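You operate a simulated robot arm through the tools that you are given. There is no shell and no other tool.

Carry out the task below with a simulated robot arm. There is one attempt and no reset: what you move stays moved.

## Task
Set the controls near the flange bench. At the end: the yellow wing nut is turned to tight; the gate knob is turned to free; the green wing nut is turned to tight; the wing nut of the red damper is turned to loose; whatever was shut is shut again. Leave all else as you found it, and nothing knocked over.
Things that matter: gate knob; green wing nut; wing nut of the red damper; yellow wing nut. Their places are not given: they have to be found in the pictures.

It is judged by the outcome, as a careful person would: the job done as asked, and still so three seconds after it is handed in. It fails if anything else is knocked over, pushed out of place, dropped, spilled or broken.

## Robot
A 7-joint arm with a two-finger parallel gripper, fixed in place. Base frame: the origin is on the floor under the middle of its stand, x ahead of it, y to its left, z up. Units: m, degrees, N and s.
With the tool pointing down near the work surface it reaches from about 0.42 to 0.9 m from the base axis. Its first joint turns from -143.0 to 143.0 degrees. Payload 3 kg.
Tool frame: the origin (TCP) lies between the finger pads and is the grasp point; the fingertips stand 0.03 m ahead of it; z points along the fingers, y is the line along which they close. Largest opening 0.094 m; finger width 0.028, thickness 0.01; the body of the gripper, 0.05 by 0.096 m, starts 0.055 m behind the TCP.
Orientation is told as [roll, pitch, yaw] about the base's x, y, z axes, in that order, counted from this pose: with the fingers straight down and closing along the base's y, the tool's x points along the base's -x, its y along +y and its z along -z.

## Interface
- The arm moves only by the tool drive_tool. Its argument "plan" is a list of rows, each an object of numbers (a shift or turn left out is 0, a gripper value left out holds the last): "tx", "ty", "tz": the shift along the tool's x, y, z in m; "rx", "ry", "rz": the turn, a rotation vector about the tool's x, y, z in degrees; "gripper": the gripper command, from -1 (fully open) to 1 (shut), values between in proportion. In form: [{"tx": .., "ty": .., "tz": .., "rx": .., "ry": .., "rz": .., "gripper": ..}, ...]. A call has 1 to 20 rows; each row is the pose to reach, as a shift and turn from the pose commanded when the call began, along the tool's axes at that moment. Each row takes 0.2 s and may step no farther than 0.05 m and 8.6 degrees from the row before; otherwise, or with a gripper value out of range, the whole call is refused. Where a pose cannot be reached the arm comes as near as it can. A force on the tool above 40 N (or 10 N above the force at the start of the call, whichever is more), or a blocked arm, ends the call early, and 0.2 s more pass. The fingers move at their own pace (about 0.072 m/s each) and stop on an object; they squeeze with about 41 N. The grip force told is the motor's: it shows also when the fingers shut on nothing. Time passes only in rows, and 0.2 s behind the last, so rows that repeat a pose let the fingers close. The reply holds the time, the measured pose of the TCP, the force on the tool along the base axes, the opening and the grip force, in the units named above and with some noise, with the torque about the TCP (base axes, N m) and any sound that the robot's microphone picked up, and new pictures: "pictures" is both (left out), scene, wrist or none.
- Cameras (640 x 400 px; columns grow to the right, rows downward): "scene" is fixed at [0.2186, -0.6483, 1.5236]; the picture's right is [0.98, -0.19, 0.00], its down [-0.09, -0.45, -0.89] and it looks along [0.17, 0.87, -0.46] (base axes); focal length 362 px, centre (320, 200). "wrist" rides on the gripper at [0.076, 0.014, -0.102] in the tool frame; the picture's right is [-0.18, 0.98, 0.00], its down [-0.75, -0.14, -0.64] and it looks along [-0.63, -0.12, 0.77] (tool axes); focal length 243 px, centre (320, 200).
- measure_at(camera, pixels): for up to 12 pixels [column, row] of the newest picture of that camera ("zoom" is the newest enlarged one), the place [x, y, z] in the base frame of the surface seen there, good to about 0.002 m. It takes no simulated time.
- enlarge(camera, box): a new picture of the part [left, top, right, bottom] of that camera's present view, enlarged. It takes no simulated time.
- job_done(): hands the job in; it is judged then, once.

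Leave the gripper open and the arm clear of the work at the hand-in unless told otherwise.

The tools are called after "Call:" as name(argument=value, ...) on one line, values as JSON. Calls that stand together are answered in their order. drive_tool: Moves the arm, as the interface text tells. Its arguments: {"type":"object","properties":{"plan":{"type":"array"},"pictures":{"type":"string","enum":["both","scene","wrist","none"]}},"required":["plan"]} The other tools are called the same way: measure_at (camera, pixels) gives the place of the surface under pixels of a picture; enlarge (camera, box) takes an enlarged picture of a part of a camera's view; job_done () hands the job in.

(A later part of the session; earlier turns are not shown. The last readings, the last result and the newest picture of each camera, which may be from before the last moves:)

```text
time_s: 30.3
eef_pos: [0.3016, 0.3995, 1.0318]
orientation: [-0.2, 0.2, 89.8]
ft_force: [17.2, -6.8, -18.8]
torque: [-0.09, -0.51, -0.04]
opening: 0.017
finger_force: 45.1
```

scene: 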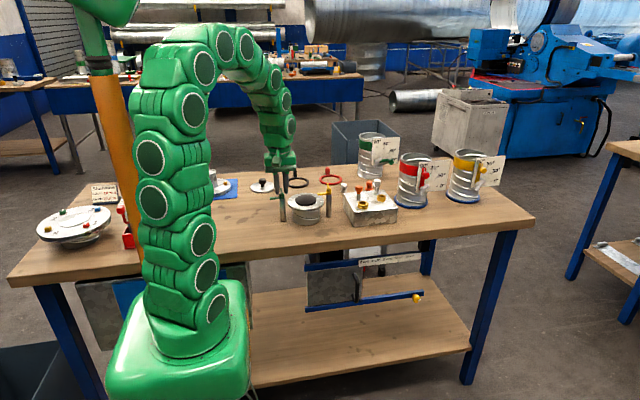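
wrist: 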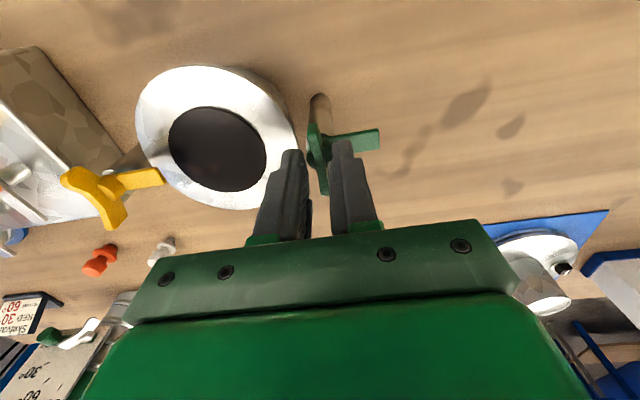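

The opening is 17 mm: the tips caught the hub rather than the wing. I'll open a little, rise 4 mm, and close again.

Call:
drive_tool(plan=[{"gripper": 0.4}, {"gripper": 0.4}, {"tz": -0.004, "gripper": 0.4}, {"tz": -0.004, "gripper": 0.8}, {"tz": -0.004, "gripper": 0.9}, {"tz": -0.004, "gripper": 1}, {"tz": -0.004, "gripper": 1}], pictures="wrist")

```text
time_s: 31.9
eef_pos: [0.3015, 0.4008, 1.037]
orientation: [-0.2, 0.0, 89.9]
ft_force: [11.5, 3.6, -0.5]
torque: [0.06, -0.18, 0.01]
opening: 0.0059
finger_force: 40.0
```

wrist: 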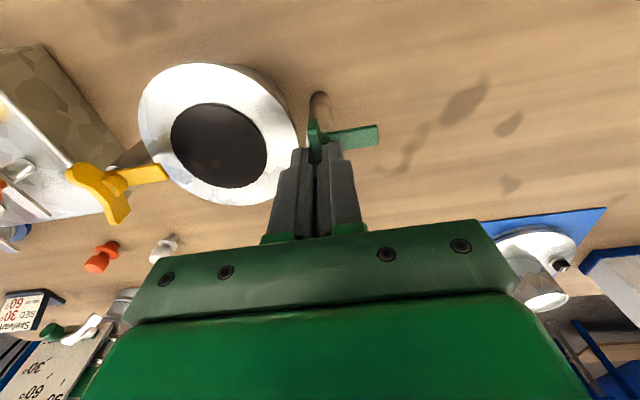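

The wing is gripped (5.9 mm). Turning clockwise 80° in 5° steps with a 0.7 mm recentring.

Call:
drive_tool(plan=[{"ty": -0.0007, "rz": 5, "gripper": 1}, {"ty": -0.0007, "rz": 10}, {"ty": -0.0007, "rz": 15}, {"ty": -0.0007, "rz": 20}, {"ty": -0.0007, "rz": 25}, {"ty": -0.0007, "rz": 30}, {"ty": -0.0007, "rz": 35}, {"ty": -0.0007, "rz": 40}, {"ty": -0.0007, "rz": 45}, {"ty": -0.0007, "rz": 50}, {"ty": -0.0007, "rz": 55}, {"ty": -0.0007, "rz": 60}, {"ty": -0.0007, "rz": 65}, {"ty": -0.0007, "rz": 70}, {"ty": -0.0007, "rz": 75}, {"ty": -0.0007, "rz": 80}], pictures="wrist")

```text
time_s: 35.3
eef_pos: [0.3037, 0.4009, 1.0356]
orientation: [-0.1, -0.2, 9.8]
ft_force: [15.3, -22.9, 7.3]
torque: [-0.62, 0.14, 0.03]
opening: 0.0061
finger_force: 39.4
```

wrist: 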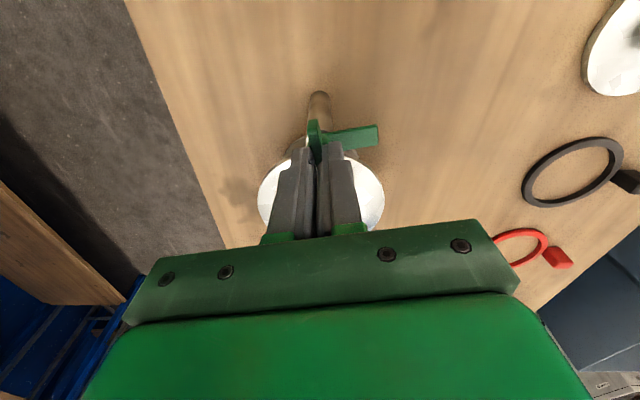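

80° done, freely turning. Small recentring and another 80°.

Call:
drive_tool(plan=[{"tx": -0.0005, "ty": -0.0011, "gripper": 1}, {"tx": -0.0005, "ty": -0.0011, "rz": 5}, {"tx": -0.0005, "ty": -0.0011, "rz": 10}, {"tx": -0.0005, "ty": -0.0011, "rz": 15}, {"tx": -0.0005, "ty": -0.0011, "rz": 20}, {"tx": -0.0005, "ty": -0.0011, "rz": 25}, {"tx": -0.0005, "ty": -0.0011, "rz": 30}, {"tx": -0.0005, "ty": -0.0011, "rz": 35}, {"tx": -0.0005, "ty": -0.0011, "rz": 40}, {"tx": -0.0005, "ty": -0.0011, "rz": 45}, {"tx": -0.0005, "ty": -0.0011, "rz": 50}, {"tx": -0.0005, "ty": -0.0011, "rz": 55}, {"tx": -0.0005, "ty": -0.0011, "rz": 60}, {"tx": -0.0005, "ty": -0.0011, "rz": 65}, {"tx": -0.0005, "ty": -0.0011, "rz": 70}, {"tx": -0.0005, "ty": -0.0011, "rz": 75}, {"tx": -0.0005, "ty": -0.0011, "rz": 80}], pictures="wrist")

```text
time_s: 37.0
eef_pos: [0.3029, 0.3993, 1.0368]
orientation: [0.3, 2.7, -22.3]
ft_force: [-4.9, -7.9, 26.6]
torque: [-0.22, 0.78, 0.0]
opening: 0.0057
finger_force: 40.1
stopped in row 8: the force on the tool passed its limit at 44 N (the readings are from after the stop); the commanded pose is now the measured one
```

wrist: 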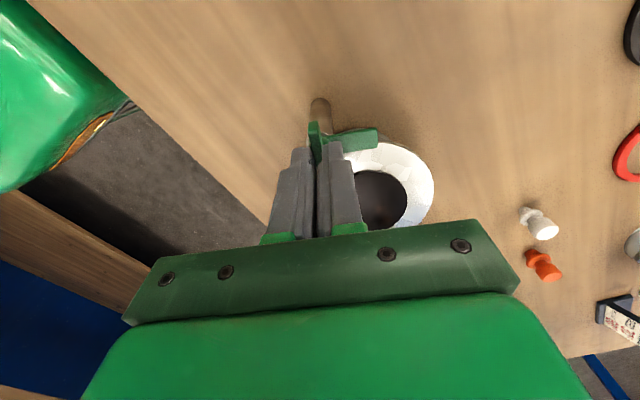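

Stopped on force, with a pitch tilt of 2.7° – the arm may be near a joint limit here. I'll release the wing gently and look.

Call:
drive_tool(plan=[{"gripper": 0.3}, {"gripper": 0.3}, {"gripper": 0.2, "tz": -0.01}, {"tz": -0.03}, {"tz": -0.05}])

Call:
enlarge(camera="wrist", box=[250, 60, 410, 160])

```text
time_s: 38.2
eef_pos: [0.3099, 0.3958, 1.0769]
orientation: [-0.6, 3.1, -23.1]
ft_force: [-0.2, -0.2, 0.8]
torque: [-0.01, 0.01, -0.02]
opening: 0.0375
finger_force: 0.0
```

scene: 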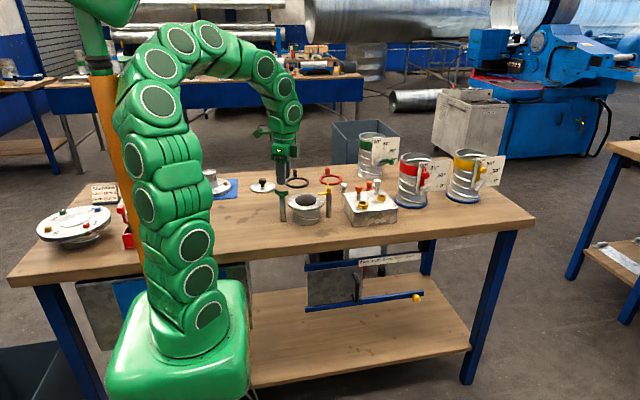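
wrist: 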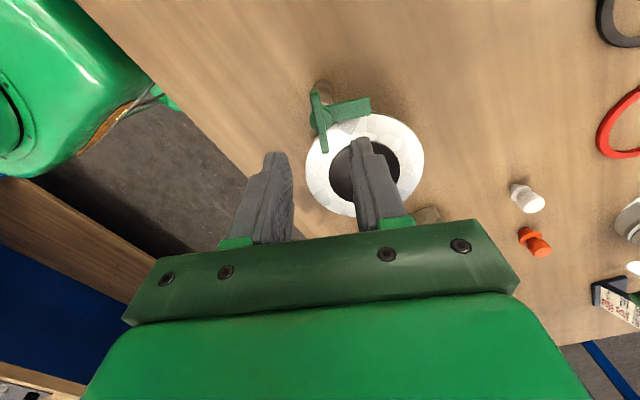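

```text
4.00 times, centred on (330, 110) of wrist
```

zoom: 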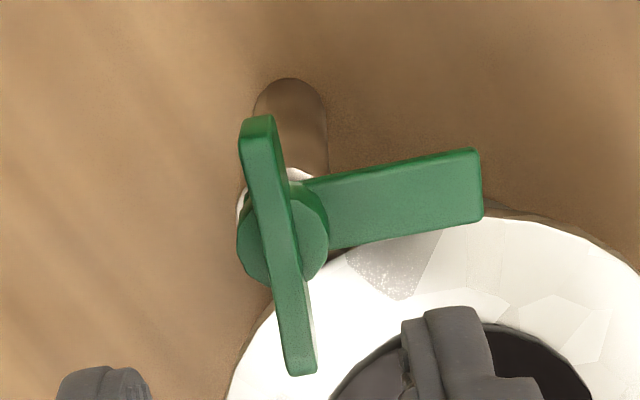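

The green wing is now turned about 112°; its dog must go ~68° further to lie over the flange. The arm seems to have a wrist limit here. I'll rise, level the tool and test the further yaw in free air.

Call:
drive_tool(plan=[{"tz": -0.02}, {"tz": -0.05, "rx": -1.0, "ry": -2.5}, {"tz": -0.07, "rx": -1.0, "ry": -2.5}, {"tz": -0.07, "rx": -1.0, "ry": -2.5, "rz": 8}, {"tz": -0.07, "rx": -1.0, "ry": -2.5, "rz": 16}, {"tz": -0.07, "rx": -1.0, "ry": -2.5, "rz": 24}, {"tz": -0.07, "rx": -1.0, "ry": -2.5, "rz": 32}, {"tz": -0.07, "rx": -1.0, "ry": -2.5, "rz": 40}, {"tz": -0.07, "rx": -1.0, "ry": -2.5, "rz": 40}])

```text
time_s: 40.2
eef_pos: [0.313, 0.4085, 1.1747]
orientation: [-3.1, 11.0, -63.6]
ft_force: [0.1, -7.4, -10.9]
torque: [0.63, -0.01, -0.14]
opening: 0.0375
finger_force: 0.0
```

scene: 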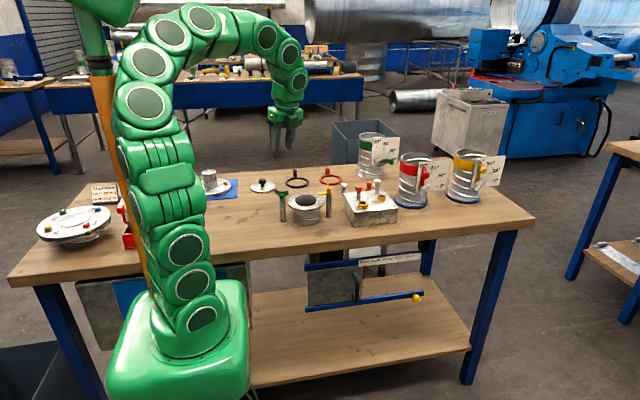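
wrist: 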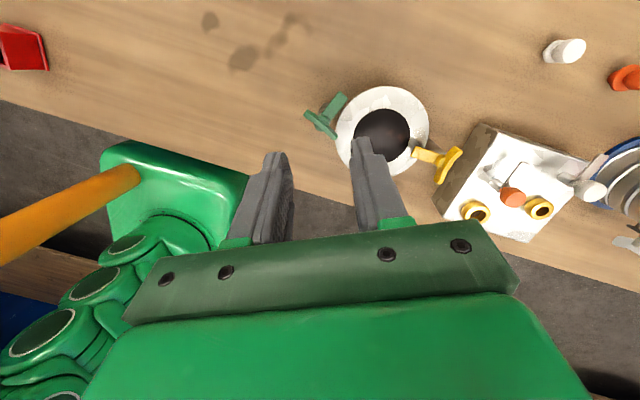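

The tool tilts to 11° pitch there, so that yaw isn't reachable at this spot. I'll swing back to positive yaw (where it worked) and check that the tool levels out.

Call:
drive_tool(plan=[{"rz": -8.5}, {"rz": -17}, {"rz": -25.5}, {"rz": -34}, {"rz": -42.5}, {"rz": -51}, {"rz": -59.5}, {"rz": -68}, {"rz": -76.5}, {"rz": -85}, {"rz": -93.5}, {"rz": -102}, {"rz": -110.5}, {"rz": -119}, {"rz": -127.5}, {"rz": -136}, {"rz": -144.5}, {"rz": -152}, {"rz": -152}])

```text
time_s: 44.2
eef_pos: [0.3077, 0.3976, 1.1567]
orientation: [-0.3, -0.4, 90.0]
ft_force: [-0.3, 0.2, -0.3]
torque: [0.0, -0.02, -0.05]
opening: 0.0374
finger_force: 0.0
```

scene: 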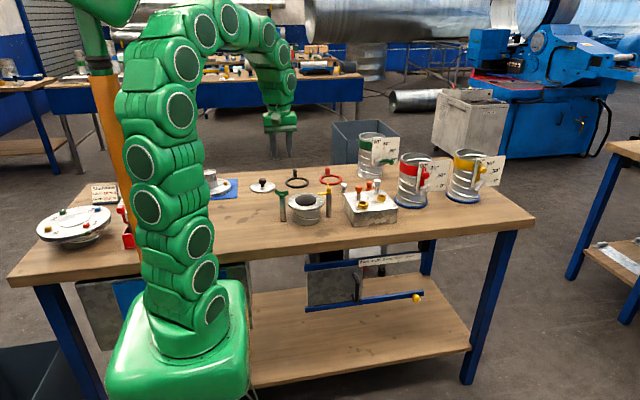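
wrist: 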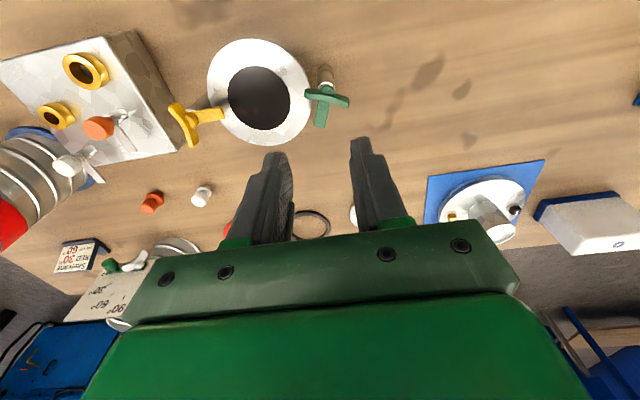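

Level again at yaw +90. Now I'll test yaw +158 in free air (rz −68), which would grip the same wing from its other symmetric side.

Call:
drive_tool(plan=[{"rz": -8.5}, {"rz": -17}, {"rz": -25.5}, {"rz": -34}, {"rz": -42.5}, {"rz": -51}, {"rz": -59.5}, {"rz": -68}, {"rz": -68}])

```text
time_s: 46.2
eef_pos: [0.3076, 0.3958, 1.1567]
orientation: [-0.5, 0.2, 157.8]
ft_force: [-0.1, 0.9, 0.2]
torque: [-0.04, 0.0, 0.03]
opening: 0.0377
finger_force: 0.0
```

scene: 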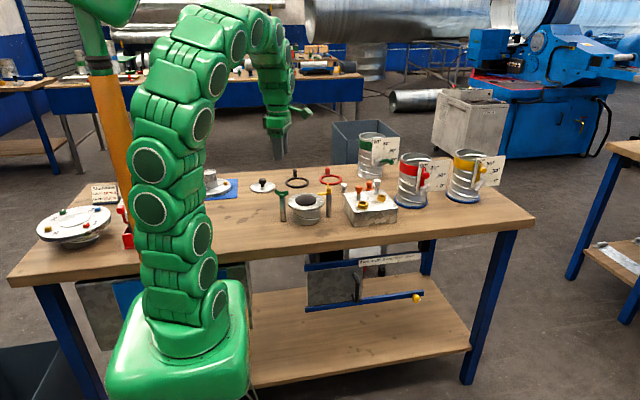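
wrist: 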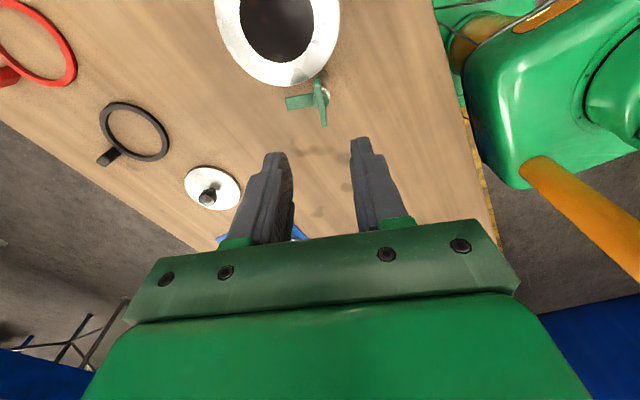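

Yaw +158 is reachable and level. I'll measure the wing again from here.

Call:
enlarge(camera="wrist", box=[264, 65, 364, 135])

```text
5.71 times, centred on (314, 100) of wrist
```

zoom: 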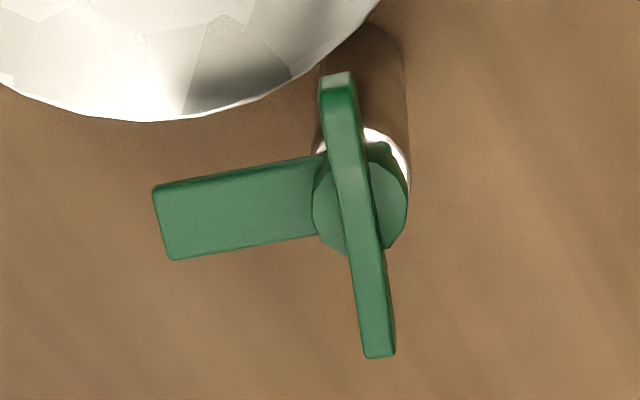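

Call:
measure_at(camera="zoom", pixels=[[338, 85], [342, 110], [355, 190], [365, 250], [375, 320], [380, 350], [330, 210], [395, 210], [270, 205], [165, 220]])

```text
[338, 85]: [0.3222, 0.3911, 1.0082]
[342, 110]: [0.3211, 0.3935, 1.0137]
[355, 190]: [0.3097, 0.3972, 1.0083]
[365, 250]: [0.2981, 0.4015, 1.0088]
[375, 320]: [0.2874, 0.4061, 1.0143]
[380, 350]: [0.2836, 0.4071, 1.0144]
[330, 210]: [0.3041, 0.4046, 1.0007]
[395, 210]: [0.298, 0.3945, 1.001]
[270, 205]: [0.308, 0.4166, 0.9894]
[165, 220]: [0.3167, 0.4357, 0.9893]
```

Wing centre (0.3028, 0.3995), direction about 157°. I'll descend to z≈1.036 and grip.

Call:
drive_tool(plan=[{"tx": -0.0058, "ty": -0.0016, "tz": 0.03, "gripper": 0.2}, {"tx": -0.0058, "ty": -0.0016, "tz": 0.06}, {"tx": -0.0058, "ty": -0.0016, "tz": 0.09}, {"tx": -0.0058, "ty": -0.0016, "tz": 0.11}, {"tx": -0.0058, "ty": -0.0016, "tz": 0.12}, {"tx": -0.0058, "ty": -0.0016, "tz": 0.12, "gripper": 0.6}, {"tx": -0.0058, "ty": -0.0016, "tz": 0.12, "gripper": 0.8}, {"tx": -0.0058, "ty": -0.0016, "tz": 0.12, "gripper": 0.9}, {"tx": -0.0058, "ty": -0.0016, "tz": 0.12, "gripper": 1}, {"tx": -0.0058, "ty": -0.0016, "tz": 0.12, "gripper": 1}], pictures="wrist")

```text
time_s: 48.4
eef_pos: [0.2999, 0.4014, 1.0354]
orientation: [-0.2, 0.2, 157.9]
ft_force: [-1.1, -12.9, 19.1]
torque: [-0.24, 0.52, -0.04]
opening: 0.0057
finger_force: 39.8
stopped in row 10: the force on the tool passed its limit at 42 N (the readings are from after the stop); the commanded pose is now the measured one
```

wrist: 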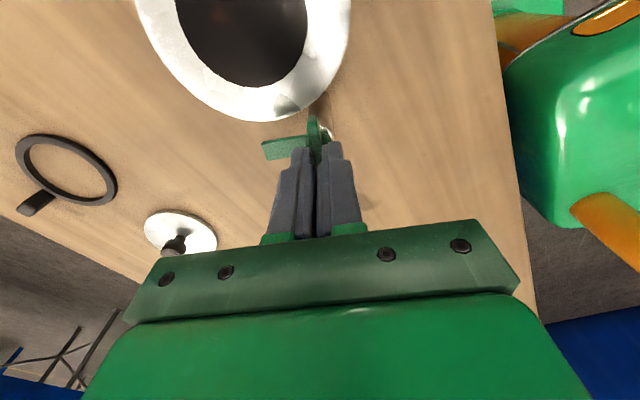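

Gripped (5.7 mm). Now I'll turn clockwise about the post's axis, from yaw 158 to about 93.

Call:
drive_tool(plan=[{"rz": 5, "tx": 0.0002, "ty": -0.0002, "gripper": 1}, {"rz": 10, "tx": 0.0004, "ty": -0.0004}, {"rz": 15, "tx": 0.0006, "ty": -0.0006}, {"rz": 20, "tx": 0.0008, "ty": -0.0008}, {"rz": 25, "tx": 0.001, "ty": -0.001}, {"rz": 30, "tx": 0.0012, "ty": -0.0012}, {"rz": 35, "tx": 0.0014, "ty": -0.0014}, {"rz": 40, "tx": 0.0016, "ty": -0.0016}, {"rz": 45, "tx": 0.0018, "ty": -0.0018}, {"rz": 50, "tx": 0.002, "ty": -0.002}, {"rz": 55, "tx": 0.0022, "ty": -0.0022}, {"rz": 60, "tx": 0.0024, "ty": -0.0024}, {"rz": 65, "tx": 0.0027, "ty": -0.0026}, {"rz": 65, "tx": 0.0027, "ty": -0.0026}], pictures="wrist")

```text
time_s: 50.6
eef_pos: [0.3009, 0.4018, 1.0353]
orientation: [-0.1, 0.0, 110.2]
ft_force: [-5.5, 3.9, 9.2]
torque: [-0.32, 0.05, -0.03]
opening: 0.0057
finger_force: 40.1
stopped in row 10: the force on the tool passed its limit at 41 N (the readings are from after the stop); the commanded pose is now the measured one
```

wrist: 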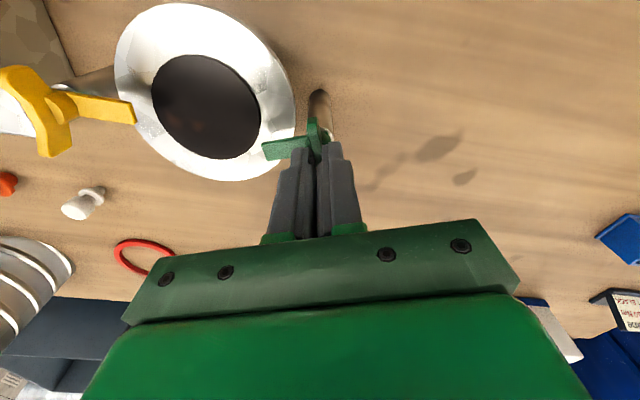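

Stopped by lateral force at yaw 110, no torque yet. Continue in small steps to yaw ≈ 86.

Call:
drive_tool(plan=[{"rz": 4, "gripper": 1}, {"rz": 8}, {"rz": 12}, {"rz": 16}, {"rz": 20}, {"rz": 22}, {"rz": 24}, {"rz": 24}], pictures="wrist")

```text
time_s: 52.4
eef_pos: [0.3017, 0.4009, 1.0344]
orientation: [-0.1, 0.0, 86.3]
ft_force: [11.9, 3.8, 24.0]
torque: [-0.65, 0.05, 1.18]
opening: 0.0068
finger_force: 40.8
```

wrist: 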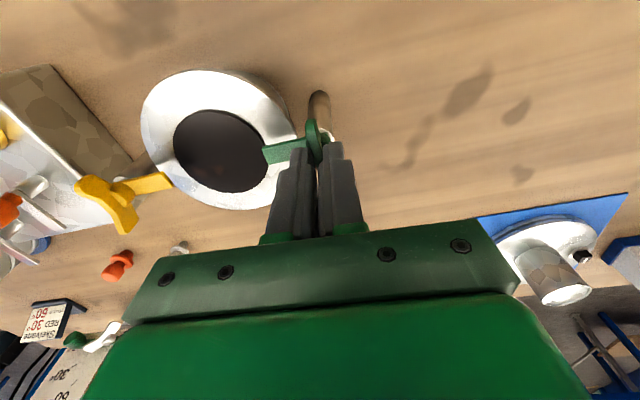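

The torque reads 1.18 N·m: the green one has reached its stop. I'll release, rise and check.

Call:
drive_tool(plan=[{"gripper": 0.2}, {"gripper": 0.1}, {"gripper": 0.0, "tz": -0.02}, {"tz": -0.05}, {"tz": -0.08}, {"tz": -0.12}, {"tz": -0.12}])

Call:
enlarge(camera="scene", box=[270, 180, 350, 230])

Call:
enlarge(camera="scene", box=[60, 0, 220, 100])

```text
time_s: 54.0
eef_pos: [0.302, 0.4026, 1.1573]
orientation: [-0.1, 0.0, 86.3]
ft_force: [0.0, 0.6, 0.1]
torque: [0.01, -0.03, 0.0]
opening: 0.0469
finger_force: 0.1
```

scene: 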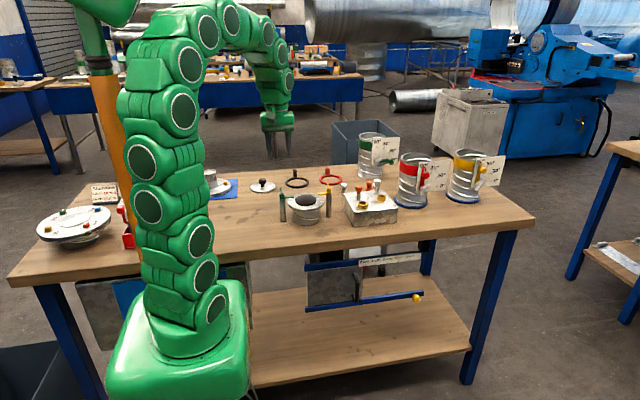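
wrist: 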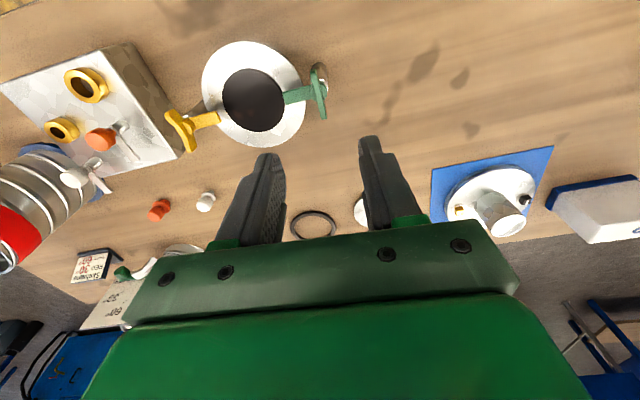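

```text
8.00 times, centred on (310, 205) of scene
```

zoom: 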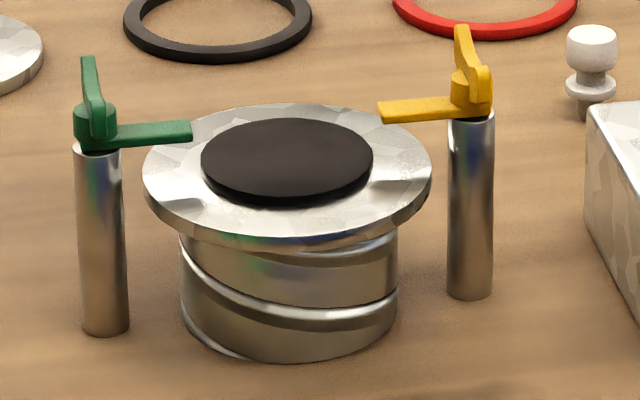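

```text
4.00 times, centred on (140, 50) of scene
```

zoom: 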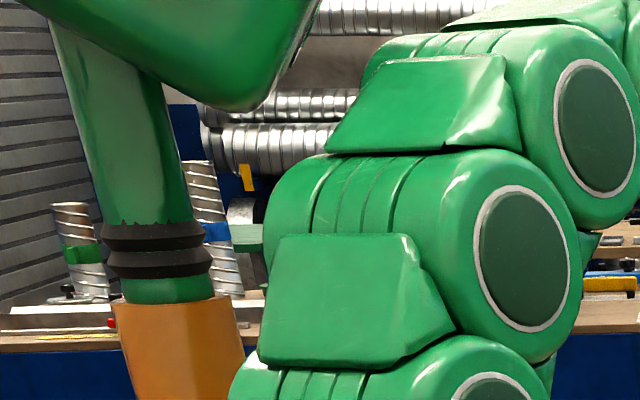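

Both dogs now lie over the flange rim – green and yellow are tight. Next the red damper's wing nut at scene (431,187). I'll enlarge it and measure.

Call:
enlarge(camera="scene", box=[408, 160, 456, 205])

```text
8.89 times, centred on (432, 182) of scene
```

zoom: 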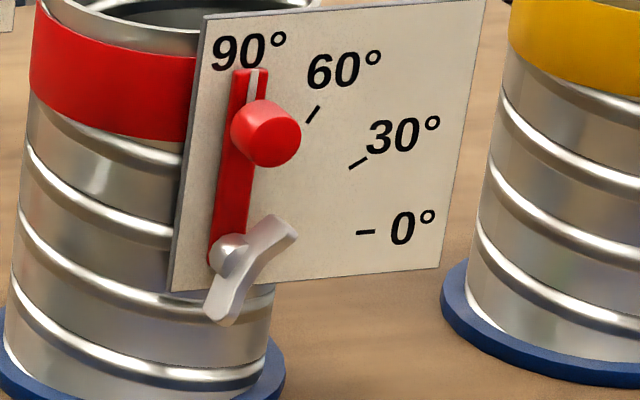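

Call:
measure_at(camera="zoom", pixels=[[220, 312], [225, 295], [235, 275], [250, 258], [265, 240], [282, 228], [228, 245], [215, 262], [270, 135], [245, 90], [232, 190], [222, 320]])

Call:
measure_at(camera="zoom", pixels=[[200, 200], [400, 200], [210, 30], [460, 20], [430, 260], [185, 285], [278, 110], [265, 160], [290, 235], [240, 300], [272, 218]])

```text
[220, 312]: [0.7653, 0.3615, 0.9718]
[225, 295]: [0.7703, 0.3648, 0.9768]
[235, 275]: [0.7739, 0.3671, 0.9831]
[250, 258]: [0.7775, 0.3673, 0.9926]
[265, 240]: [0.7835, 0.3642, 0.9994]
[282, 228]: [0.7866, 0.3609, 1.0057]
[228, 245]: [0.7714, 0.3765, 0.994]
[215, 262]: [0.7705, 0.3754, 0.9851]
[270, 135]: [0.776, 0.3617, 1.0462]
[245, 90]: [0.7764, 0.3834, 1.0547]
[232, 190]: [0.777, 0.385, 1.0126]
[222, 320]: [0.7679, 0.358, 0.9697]
```

```text
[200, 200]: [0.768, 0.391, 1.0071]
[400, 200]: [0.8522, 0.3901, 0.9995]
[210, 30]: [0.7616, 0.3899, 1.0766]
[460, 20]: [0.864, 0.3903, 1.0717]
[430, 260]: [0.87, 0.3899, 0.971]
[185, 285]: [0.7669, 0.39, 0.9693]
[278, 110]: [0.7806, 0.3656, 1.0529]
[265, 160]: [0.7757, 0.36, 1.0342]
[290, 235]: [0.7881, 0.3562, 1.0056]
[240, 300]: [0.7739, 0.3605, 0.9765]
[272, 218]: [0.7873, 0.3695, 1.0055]
```

Red damper nut: wing centre about (0.777, 0.366, 0.988), facing −y, tilted ~58° in the x–z plane; hub front at y≈0.371; the lever (kept at 90°) is above it. The tool must point +y. I'll rise and move to open space at about (0.62, 0.10, 1.30) with yaw 0 first.

Call:
drive_tool(plan=[{"tz": -0.05}, {"tz": -0.1}, {"tz": -0.14}, {"tz": -0.14, "tx": 0.023, "ty": -0.028, "rz": 7.2}, {"tz": -0.14, "tx": 0.046, "ty": -0.056, "rz": 14.4}, {"tz": -0.14, "tx": 0.07, "ty": -0.084, "rz": 21.6}, {"tz": -0.14, "tx": 0.093, "ty": -0.112, "rz": 28.8}, {"tz": -0.14, "tx": 0.116, "ty": -0.14, "rz": 36}, {"tz": -0.14, "tx": 0.14, "ty": -0.168, "rz": 43.2}, {"tz": -0.14, "tx": 0.163, "ty": -0.196, "rz": 50.4}, {"tz": -0.14, "tx": 0.186, "ty": -0.225, "rz": 57.6}, {"tz": -0.14, "tx": 0.21, "ty": -0.253, "rz": 64.8}, {"tz": -0.14, "tx": 0.233, "ty": -0.281, "rz": 72}, {"tz": -0.14, "tx": 0.256, "ty": -0.309, "rz": 79.2}, {"tz": -0.14, "tx": 0.279, "ty": -0.337, "rz": 86.3}, {"tz": -0.14, "tx": 0.279, "ty": -0.337, "rz": 86.3}])

```text
time_s: 57.4
eef_pos: [0.6202, 0.0997, 1.2967]
orientation: [-0.1, -0.1, -0.2]
ft_force: [-0.1, 1.1, 0.0]
torque: [-0.01, 0.0, 0.0]
opening: 0.0467
finger_force: 0.0
```

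scene: 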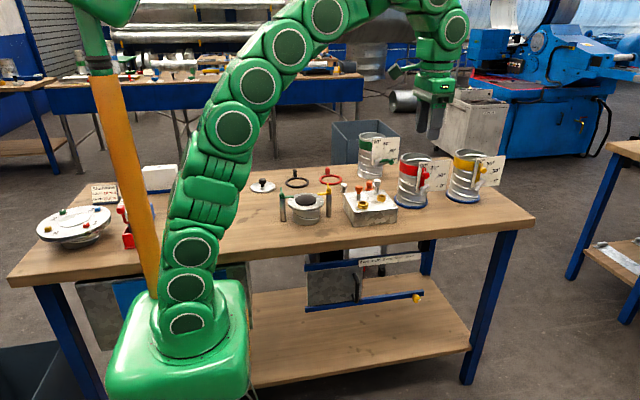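
wrist: 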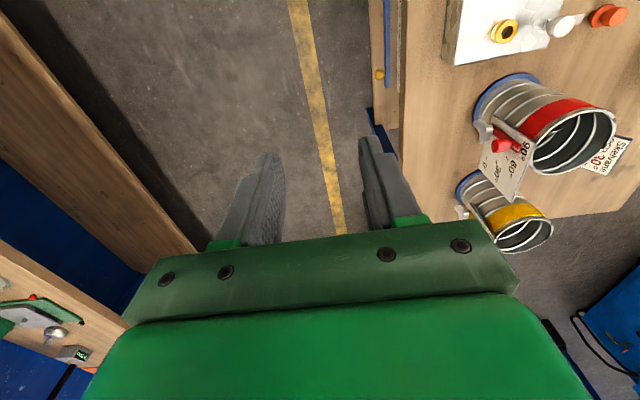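

Now tilt the tool to point +y (rx −90 in steps), keeping the TCP in open space, and check reachability.

Call:
drive_tool(plan=[{"rx": -8.2}, {"rx": -16.4}, {"rx": -24.6}, {"rx": -32.8}, {"rx": -41}, {"rx": -49.2}, {"rx": -57.4}, {"rx": -65.6}, {"rx": -73.8}, {"rx": -82}, {"rx": -90}, {"rx": -90}])

```text
time_s: 60.0
eef_pos: [0.6202, 0.1003, 1.297]
orientation: [90.1, -0.1, 0.0]
ft_force: [0.1, 0.2, 0.4]
torque: [0.01, 0.01, -0.04]
opening: 0.0471
finger_force: 0.1
```

scene: 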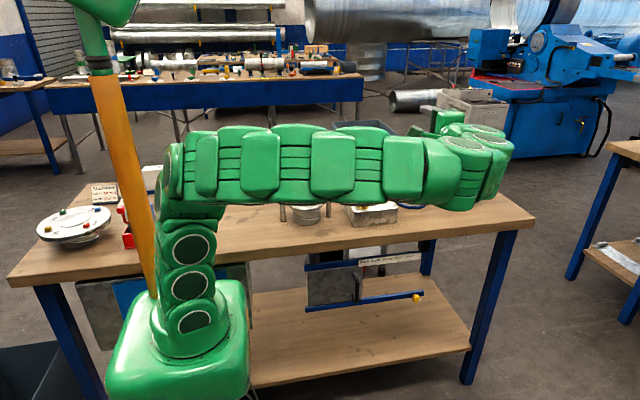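
wrist: 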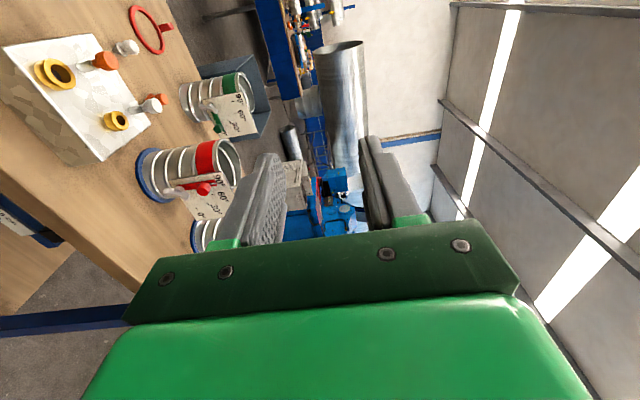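

The tool points +y and is on target. Now I'll test the roll about the tool axis: +rz to about 122° in steps, still in open space.

Call:
drive_tool(plan=[{"rz": 8.1}, {"rz": 16.2}, {"rz": 24.3}, {"rz": 32.4}, {"rz": 40.5}, {"rz": 48.6}, {"rz": 56.7}, {"rz": 64.8}, {"rz": 72.9}, {"rz": 81}, {"rz": 89.1}, {"rz": 97.2}, {"rz": 105.3}, {"rz": 113.4}, {"rz": 121.7}, {"rz": 121.7}])

```text
time_s: 63.4
eef_pos: [0.6205, 0.1009, 1.2954]
orientation: [-90.1, 58.3, 180.0]
ft_force: [-0.3, 0.4, 0.0]
torque: [0.02, -0.03, -0.01]
opening: 0.0469
finger_force: 0.1
```

scene: 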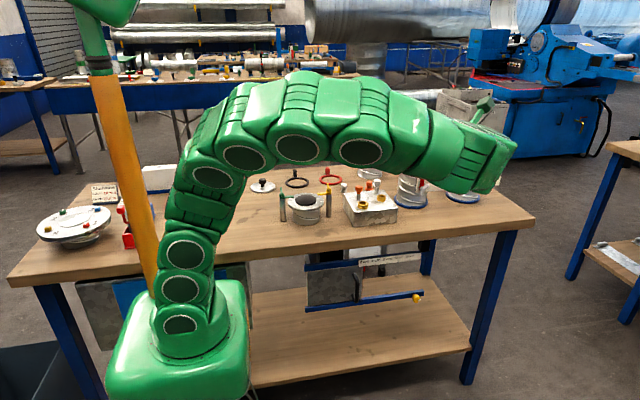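
wrist: 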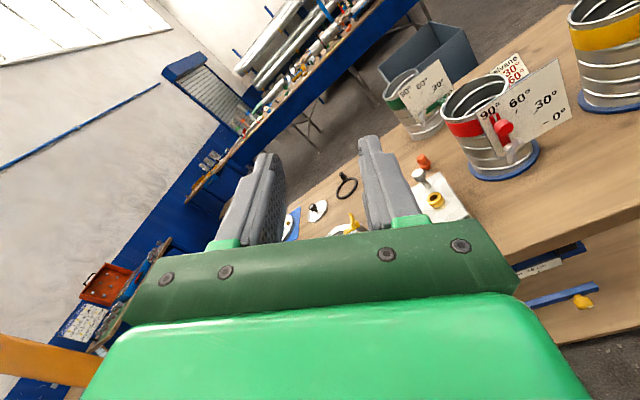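

That works too. Now translate in front of the red damper nut: to about (0.777, 0.18, 0.988), still well short of the bench items.

Call:
drive_tool(plan=[{"tx": -0.018, "ty": 0.0295, "tz": 0.008}, {"tx": -0.036, "ty": 0.059, "tz": 0.016}, {"tx": -0.054, "ty": 0.0886, "tz": 0.024}, {"tx": -0.072, "ty": 0.118, "tz": 0.032}, {"tx": -0.09, "ty": 0.1477, "tz": 0.04}, {"tx": -0.108, "ty": 0.177, "tz": 0.048}, {"tx": -0.126, "ty": 0.2067, "tz": 0.056}, {"tx": -0.144, "ty": 0.2362, "tz": 0.064}, {"tx": -0.162, "ty": 0.266, "tz": 0.072}, {"tx": -0.1797, "ty": 0.2953, "tz": 0.08}, {"tx": -0.1797, "ty": 0.2953, "tz": 0.08}])

```text
time_s: 65.8
eef_pos: [0.7741, 0.1823, 0.9885]
orientation: [-90.1, 58.4, 179.8]
ft_force: [-1.1, 0.1, 0.0]
torque: [0.01, -0.01, -0.02]
opening: 0.0471
finger_force: 0.1
```

scene: 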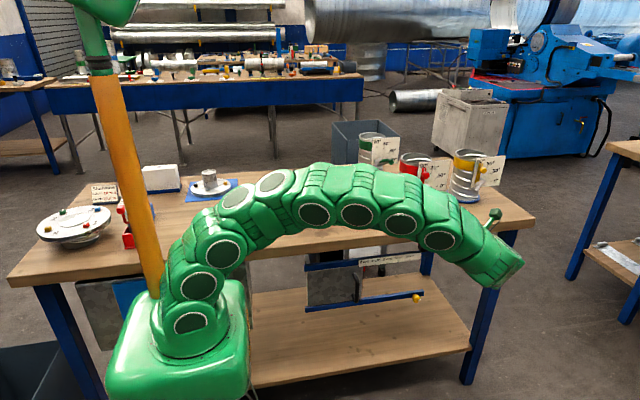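
wrist: 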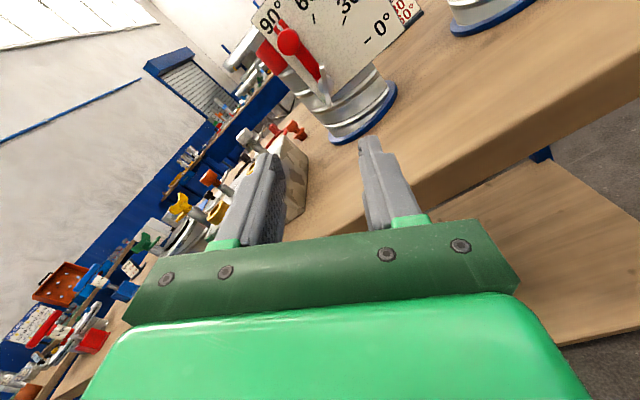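

I now see the red damper's nut at wrist (325,88). I'll enlarge and measure it.

Call:
enlarge(camera="wrist", box=[260, 10, 400, 110])

Call:
enlarge(camera="wrist", box=[296, 60, 352, 116])

```text
4.00 times, centred on (330, 60) of wrist
```

zoom: 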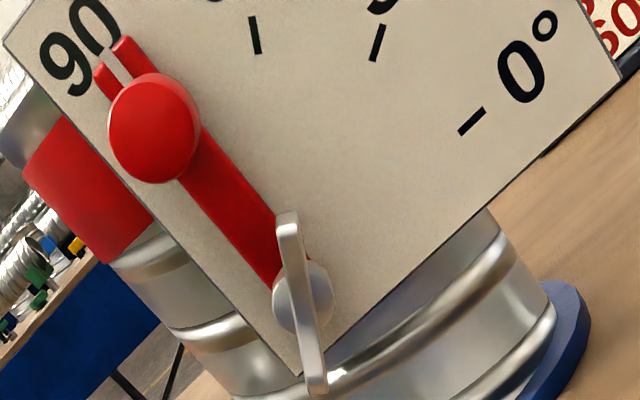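

```text
7.14 times, centred on (324, 88) of wrist
```

zoom: 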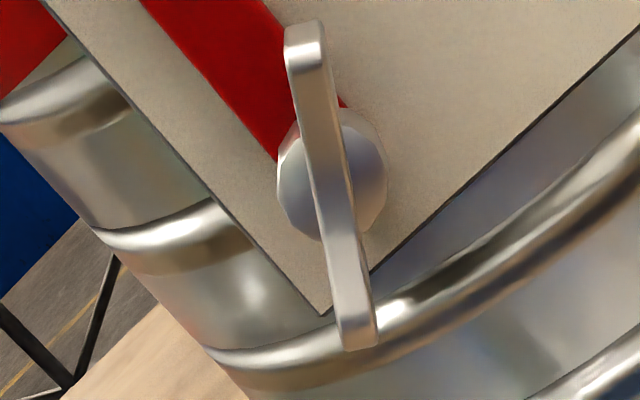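

Call:
measure_at(camera="zoom", pixels=[[305, 35], [310, 60], [320, 110], [330, 170], [342, 240], [352, 300], [357, 335], [300, 175], [370, 175], [290, 30], [322, 60], [375, 335]])

```text
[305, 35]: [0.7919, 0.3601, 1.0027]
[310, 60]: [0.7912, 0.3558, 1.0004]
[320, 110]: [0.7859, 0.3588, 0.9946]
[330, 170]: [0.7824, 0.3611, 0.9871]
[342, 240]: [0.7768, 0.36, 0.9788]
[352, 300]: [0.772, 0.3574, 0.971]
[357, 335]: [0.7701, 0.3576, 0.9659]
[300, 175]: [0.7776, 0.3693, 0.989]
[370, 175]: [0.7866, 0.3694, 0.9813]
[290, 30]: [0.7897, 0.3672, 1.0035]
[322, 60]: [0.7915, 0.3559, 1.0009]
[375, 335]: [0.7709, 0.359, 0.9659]
```

The wing centre in tool terms is about 6 mm right and slightly off axis. I'll approach to y≈0.297 with that correction and look again.

Call:
drive_tool(plan=[{"tx": 0.001, "ty": 0.003, "tz": 0.03}, {"tx": 0.0019, "ty": 0.0059, "tz": 0.06}, {"tx": 0.0019, "ty": 0.0059, "tz": 0.09}, {"tx": 0.0019, "ty": 0.0059, "tz": 0.115}, {"tx": 0.0019, "ty": 0.0059, "tz": 0.115}])

Call:
enlarge(camera="wrist", box=[260, 80, 380, 180])

```text
time_s: 67.0
eef_pos: [0.7832, 0.2967, 0.9879]
orientation: [-90.1, 58.4, 179.9]
ft_force: [0.0, -0.4, 0.5]
torque: [-0.03, 0.01, 0.0]
opening: 0.0471
finger_force: 0.0
```

scene: 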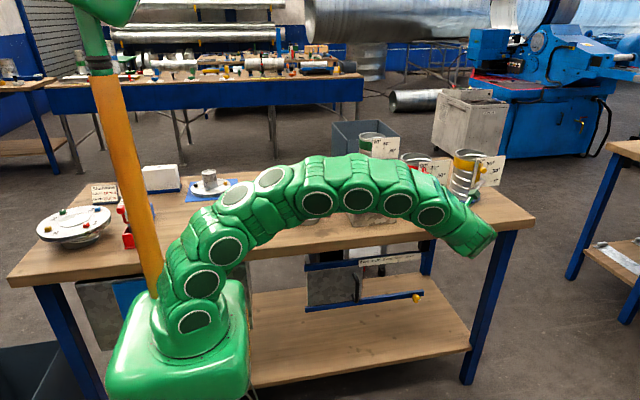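
wrist: 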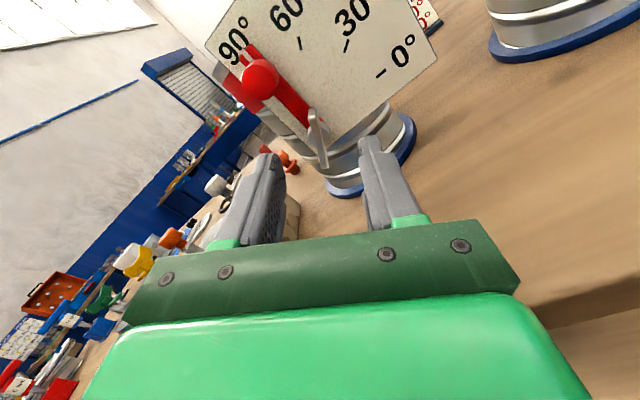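

```text
4.00 times, centred on (320, 130) of wrist
```

zoom: 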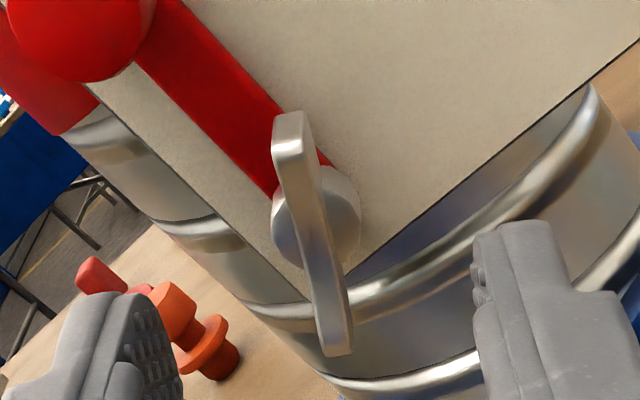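

Now the wing centre at zoom (312,230) nearly coincides with the tool axis (320,228). I'll measure to check its position.

Call:
measure_at(camera="zoom", pixels=[[290, 125], [292, 150], [300, 190], [312, 230], [322, 280], [330, 320], [335, 345], [280, 225], [350, 215], [215, 100], [70, 40]])

```text
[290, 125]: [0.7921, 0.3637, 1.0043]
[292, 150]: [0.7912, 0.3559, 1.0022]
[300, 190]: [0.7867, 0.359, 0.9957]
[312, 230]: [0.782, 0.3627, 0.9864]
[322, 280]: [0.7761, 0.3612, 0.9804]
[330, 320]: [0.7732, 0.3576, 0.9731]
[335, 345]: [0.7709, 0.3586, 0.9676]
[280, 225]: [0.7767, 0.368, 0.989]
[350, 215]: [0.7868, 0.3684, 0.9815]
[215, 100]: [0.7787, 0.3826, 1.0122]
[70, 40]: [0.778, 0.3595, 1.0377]
```

Axis is at about (0.7815, 0.986), hub front at y≈0.368. I'll move the fingertips to y≈0.3655 and close gently on the wing.

Call:
drive_tool(plan=[{"tx": -0.0015, "ty": -0.001, "tz": 0.01, "gripper": 0.1}, {"tx": -0.0015, "ty": -0.001, "tz": 0.022}, {"tx": -0.0015, "ty": -0.001, "tz": 0.032}, {"tx": -0.0015, "ty": -0.001, "tz": 0.0388}, {"tx": -0.0015, "ty": -0.001, "tz": 0.0388, "gripper": 0.5}, {"tx": -0.0015, "ty": -0.001, "tz": 0.0388, "gripper": 0.7}, {"tx": -0.0015, "ty": -0.001, "tz": 0.0388, "gripper": 0.8}, {"tx": -0.0015, "ty": -0.001, "tz": 0.0388, "gripper": 0.9}, {"tx": -0.0015, "ty": -0.001, "tz": 0.0388, "gripper": 1}, {"tx": -0.0015, "ty": -0.001, "tz": 0.0388, "gripper": 1}])

```text
time_s: 69.2
eef_pos: [0.7809, 0.3345, 0.9866]
orientation: [-90.2, 58.4, 180.0]
ft_force: [0.9, 0.3, 0.9]
torque: [-0.25, -1.14, 0.12]
opening: 0.0059
finger_force: 40.4
```

scene: 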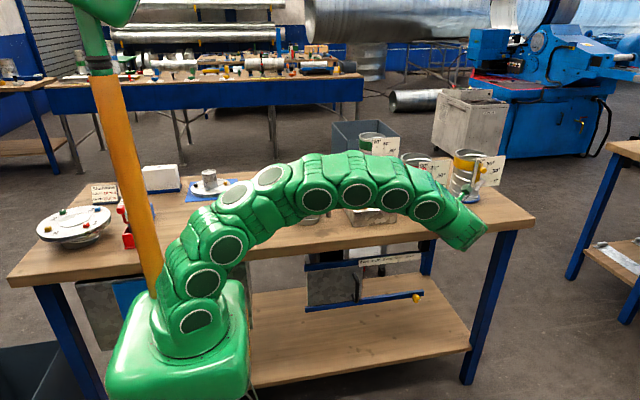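
wrist: 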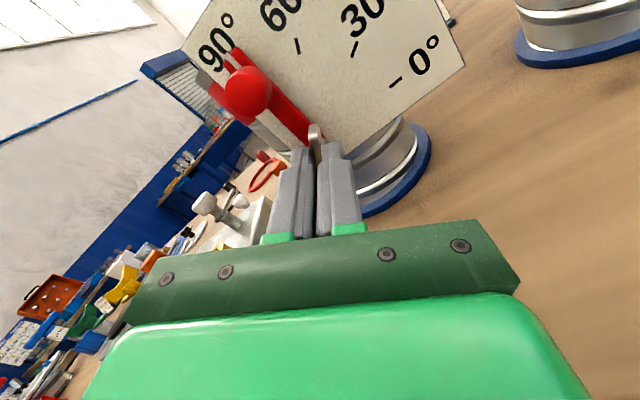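

Gripped at 5.9 mm; the −1.14 N·m torque fits the nut resting against its clockwise (tight) stop. Now loosen: counter-clockwise seen from the front (negative rz), first 20°.

Call:
drive_tool(plan=[{"rz": -4, "gripper": 1}, {"rz": -8}, {"rz": -12}, {"rz": -16}, {"rz": -20}, {"rz": -20}], pictures="wrist")

```text
time_s: 70.6
eef_pos: [0.7798, 0.3349, 0.9874]
orientation: [-90.5, 78.5, 179.6]
ft_force: [-25.8, -24.8, 15.6]
torque: [0.43, 0.03, 0.54]
opening: 0.0061
finger_force: 40.0
```

wrist: 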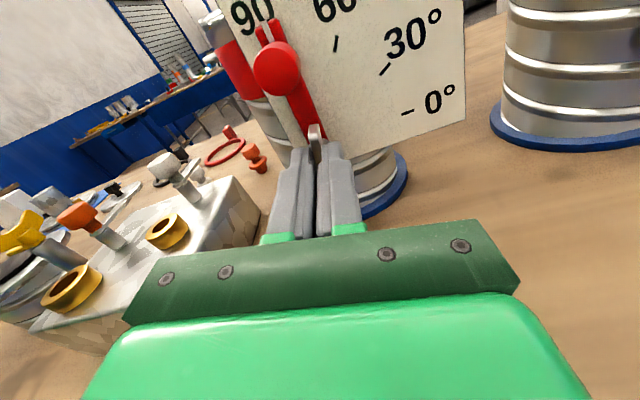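

It turns freely and the lever stays at 90°. A small recentring and on another 60°.

Call:
drive_tool(plan=[{"tx": 0.0005, "ty": -0.0011, "tz": -0.0006, "gripper": 1}, {"tx": 0.0005, "ty": -0.0011, "tz": -0.0006, "rz": -5}, {"tx": 0.0005, "ty": -0.0011, "tz": -0.0006, "rz": -10}, {"tx": 0.0005, "ty": -0.0011, "tz": -0.0006, "rz": -15}, {"tx": 0.0005, "ty": -0.0011, "tz": -0.0006, "rz": -20}, {"tx": 0.0005, "ty": -0.0011, "tz": -0.0006, "rz": -25}, {"tx": 0.0005, "ty": -0.0011, "tz": -0.0006, "rz": -30}, {"tx": 0.0005, "ty": -0.0011, "tz": -0.0006, "rz": -35}, {"tx": 0.0005, "ty": -0.0011, "tz": -0.0006, "rz": -40}, {"tx": 0.0005, "ty": -0.0011, "tz": -0.0006, "rz": -45}, {"tx": 0.0005, "ty": -0.0011, "tz": -0.0006, "rz": -50}, {"tx": 0.0005, "ty": -0.0011, "tz": -0.0006, "rz": -50}], pictures="wrist")

```text
time_s: 73.2
eef_pos: [0.7784, 0.3357, 0.9865]
orientation: [90.0, 51.6, 0.0]
ft_force: [-26.3, 2.9, -16.4]
torque: [-0.73, 0.06, 0.22]
opening: 0.0058
finger_force: 40.2
```

wrist: 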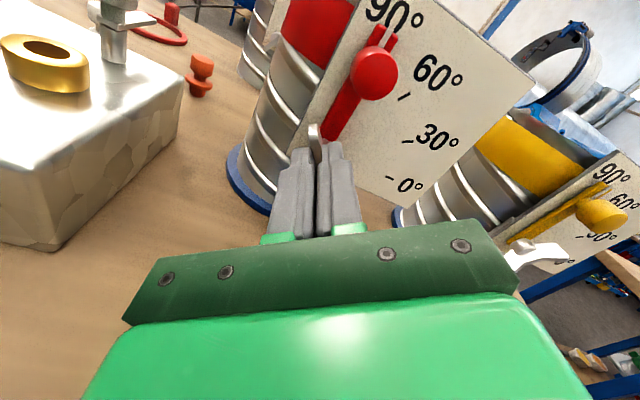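

Turned 70° with no stop yet; lever still at 90°. Continue another 50° with recentring.

Call:
drive_tool(plan=[{"ty": -0.0013, "gripper": 1}, {"ty": -0.0013, "rz": -5}, {"ty": -0.0013, "rz": -10}, {"ty": -0.0013, "rz": -15}, {"ty": -0.0013, "rz": -20}, {"ty": -0.0013, "rz": -25}, {"ty": -0.0013, "rz": -30}, {"ty": -0.0013, "rz": -35}, {"ty": -0.0013, "rz": -40}, {"ty": -0.0013, "rz": -40}], pictures="wrist")

```text
time_s: 75.4
eef_pos: [0.779, 0.3355, 0.985]
orientation: [89.8, 11.6, -0.1]
ft_force: [-9.4, 15.9, -20.9]
torque: [-0.58, 0.07, -0.49]
opening: 0.0058
finger_force: 39.3
```

wrist: 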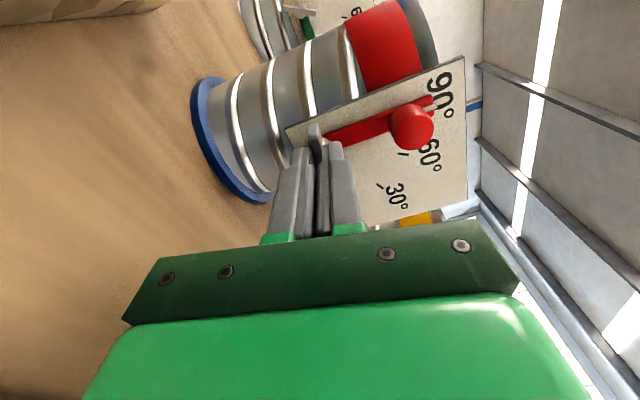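

110° turned, still free. Continue another 40°.

Call:
drive_tool(plan=[{"ty": -0.001, "gripper": 1}, {"ty": -0.001, "rz": -5}, {"ty": -0.001, "rz": -10}, {"ty": -0.001, "rz": -15}, {"ty": -0.001, "rz": -20}, {"ty": -0.001, "rz": -25}, {"ty": -0.001, "rz": -30}, {"ty": -0.001, "rz": -30}], pictures="wrist")

```text
time_s: 77.2
eef_pos: [0.7782, 0.3347, 0.9844]
orientation: [90.0, -18.5, 0.0]
ft_force: [-2.2, 2.4, -17.2]
torque: [-0.4, 1.57, 0.86]
opening: 0.0143
finger_force: 45.2
```

wrist: 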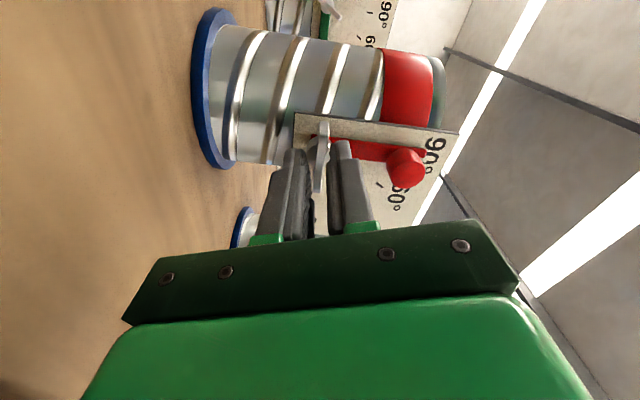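

Torque 1.57 N·m and the fingers were spread to 14 mm: the loose stop is reached (about 120° from tight). I'll open and back away along −y, then look.

Call:
drive_tool(plan=[{"gripper": 0.3}, {"gripper": 0.1}, {"gripper": 0.0}, {"tz": -0.02, "gripper": 0.0}, {"tz": -0.05}, {"tz": -0.08}, {"tz": -0.12}, {"tz": -0.12}])

Call:
enlarge(camera="wrist", box=[260, 20, 420, 130])

```text
time_s: 79.0
eef_pos: [0.7795, 0.2147, 0.9851]
orientation: [90.1, -18.4, 0.0]
ft_force: [0.4, 0.4, 0.5]
torque: [-0.01, -0.03, 0.02]
opening: 0.047
finger_force: 0.1
```

scene: 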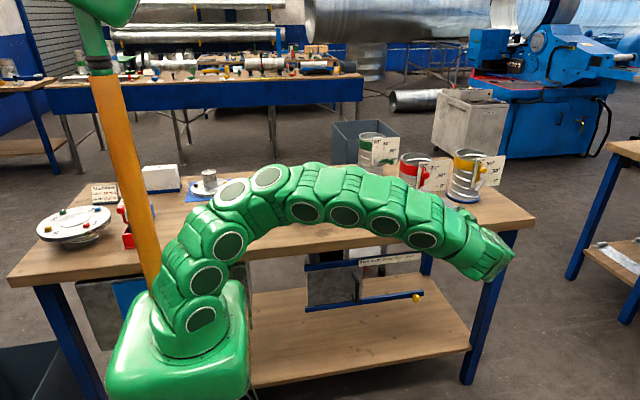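
wrist: 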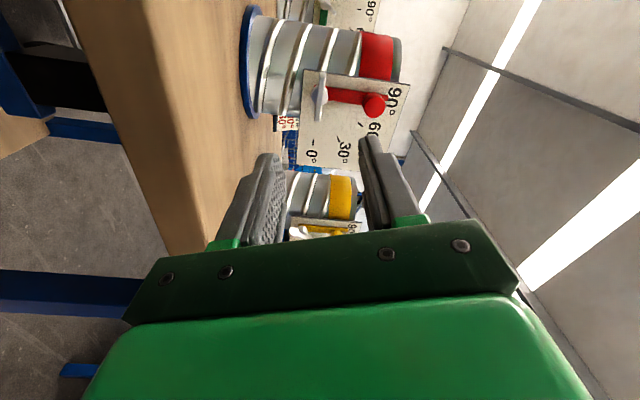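

```text
3.64 times, centred on (340, 75) of wrist
```

zoom: 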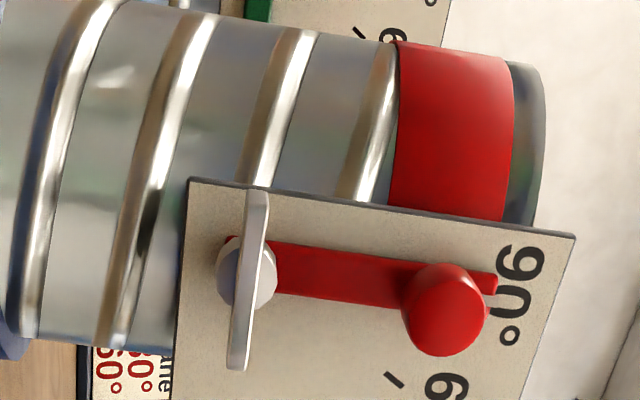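

The red damper's wing now lies across the lever and the lever remains at 90°. I'll measure the wing and lever to be sure.

Call:
measure_at(camera="zoom", pixels=[[256, 200], [240, 355], [248, 275], [250, 240], [243, 320], [300, 265], [400, 275], [445, 310], [480, 280]])

Call:
enlarge(camera="scene", box=[396, 145, 460, 185])

```text
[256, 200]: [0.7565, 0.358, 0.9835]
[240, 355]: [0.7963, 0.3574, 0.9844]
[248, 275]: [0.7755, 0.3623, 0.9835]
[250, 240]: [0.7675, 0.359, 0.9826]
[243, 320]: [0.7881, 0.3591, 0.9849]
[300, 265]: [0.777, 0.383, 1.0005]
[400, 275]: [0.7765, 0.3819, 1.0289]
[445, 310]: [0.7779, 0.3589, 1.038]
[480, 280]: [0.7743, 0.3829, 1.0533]
```

```text
10.00 times, centred on (428, 165) of scene
```

zoom: 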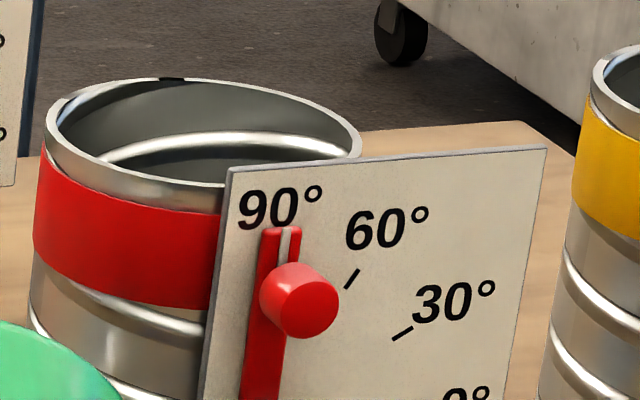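

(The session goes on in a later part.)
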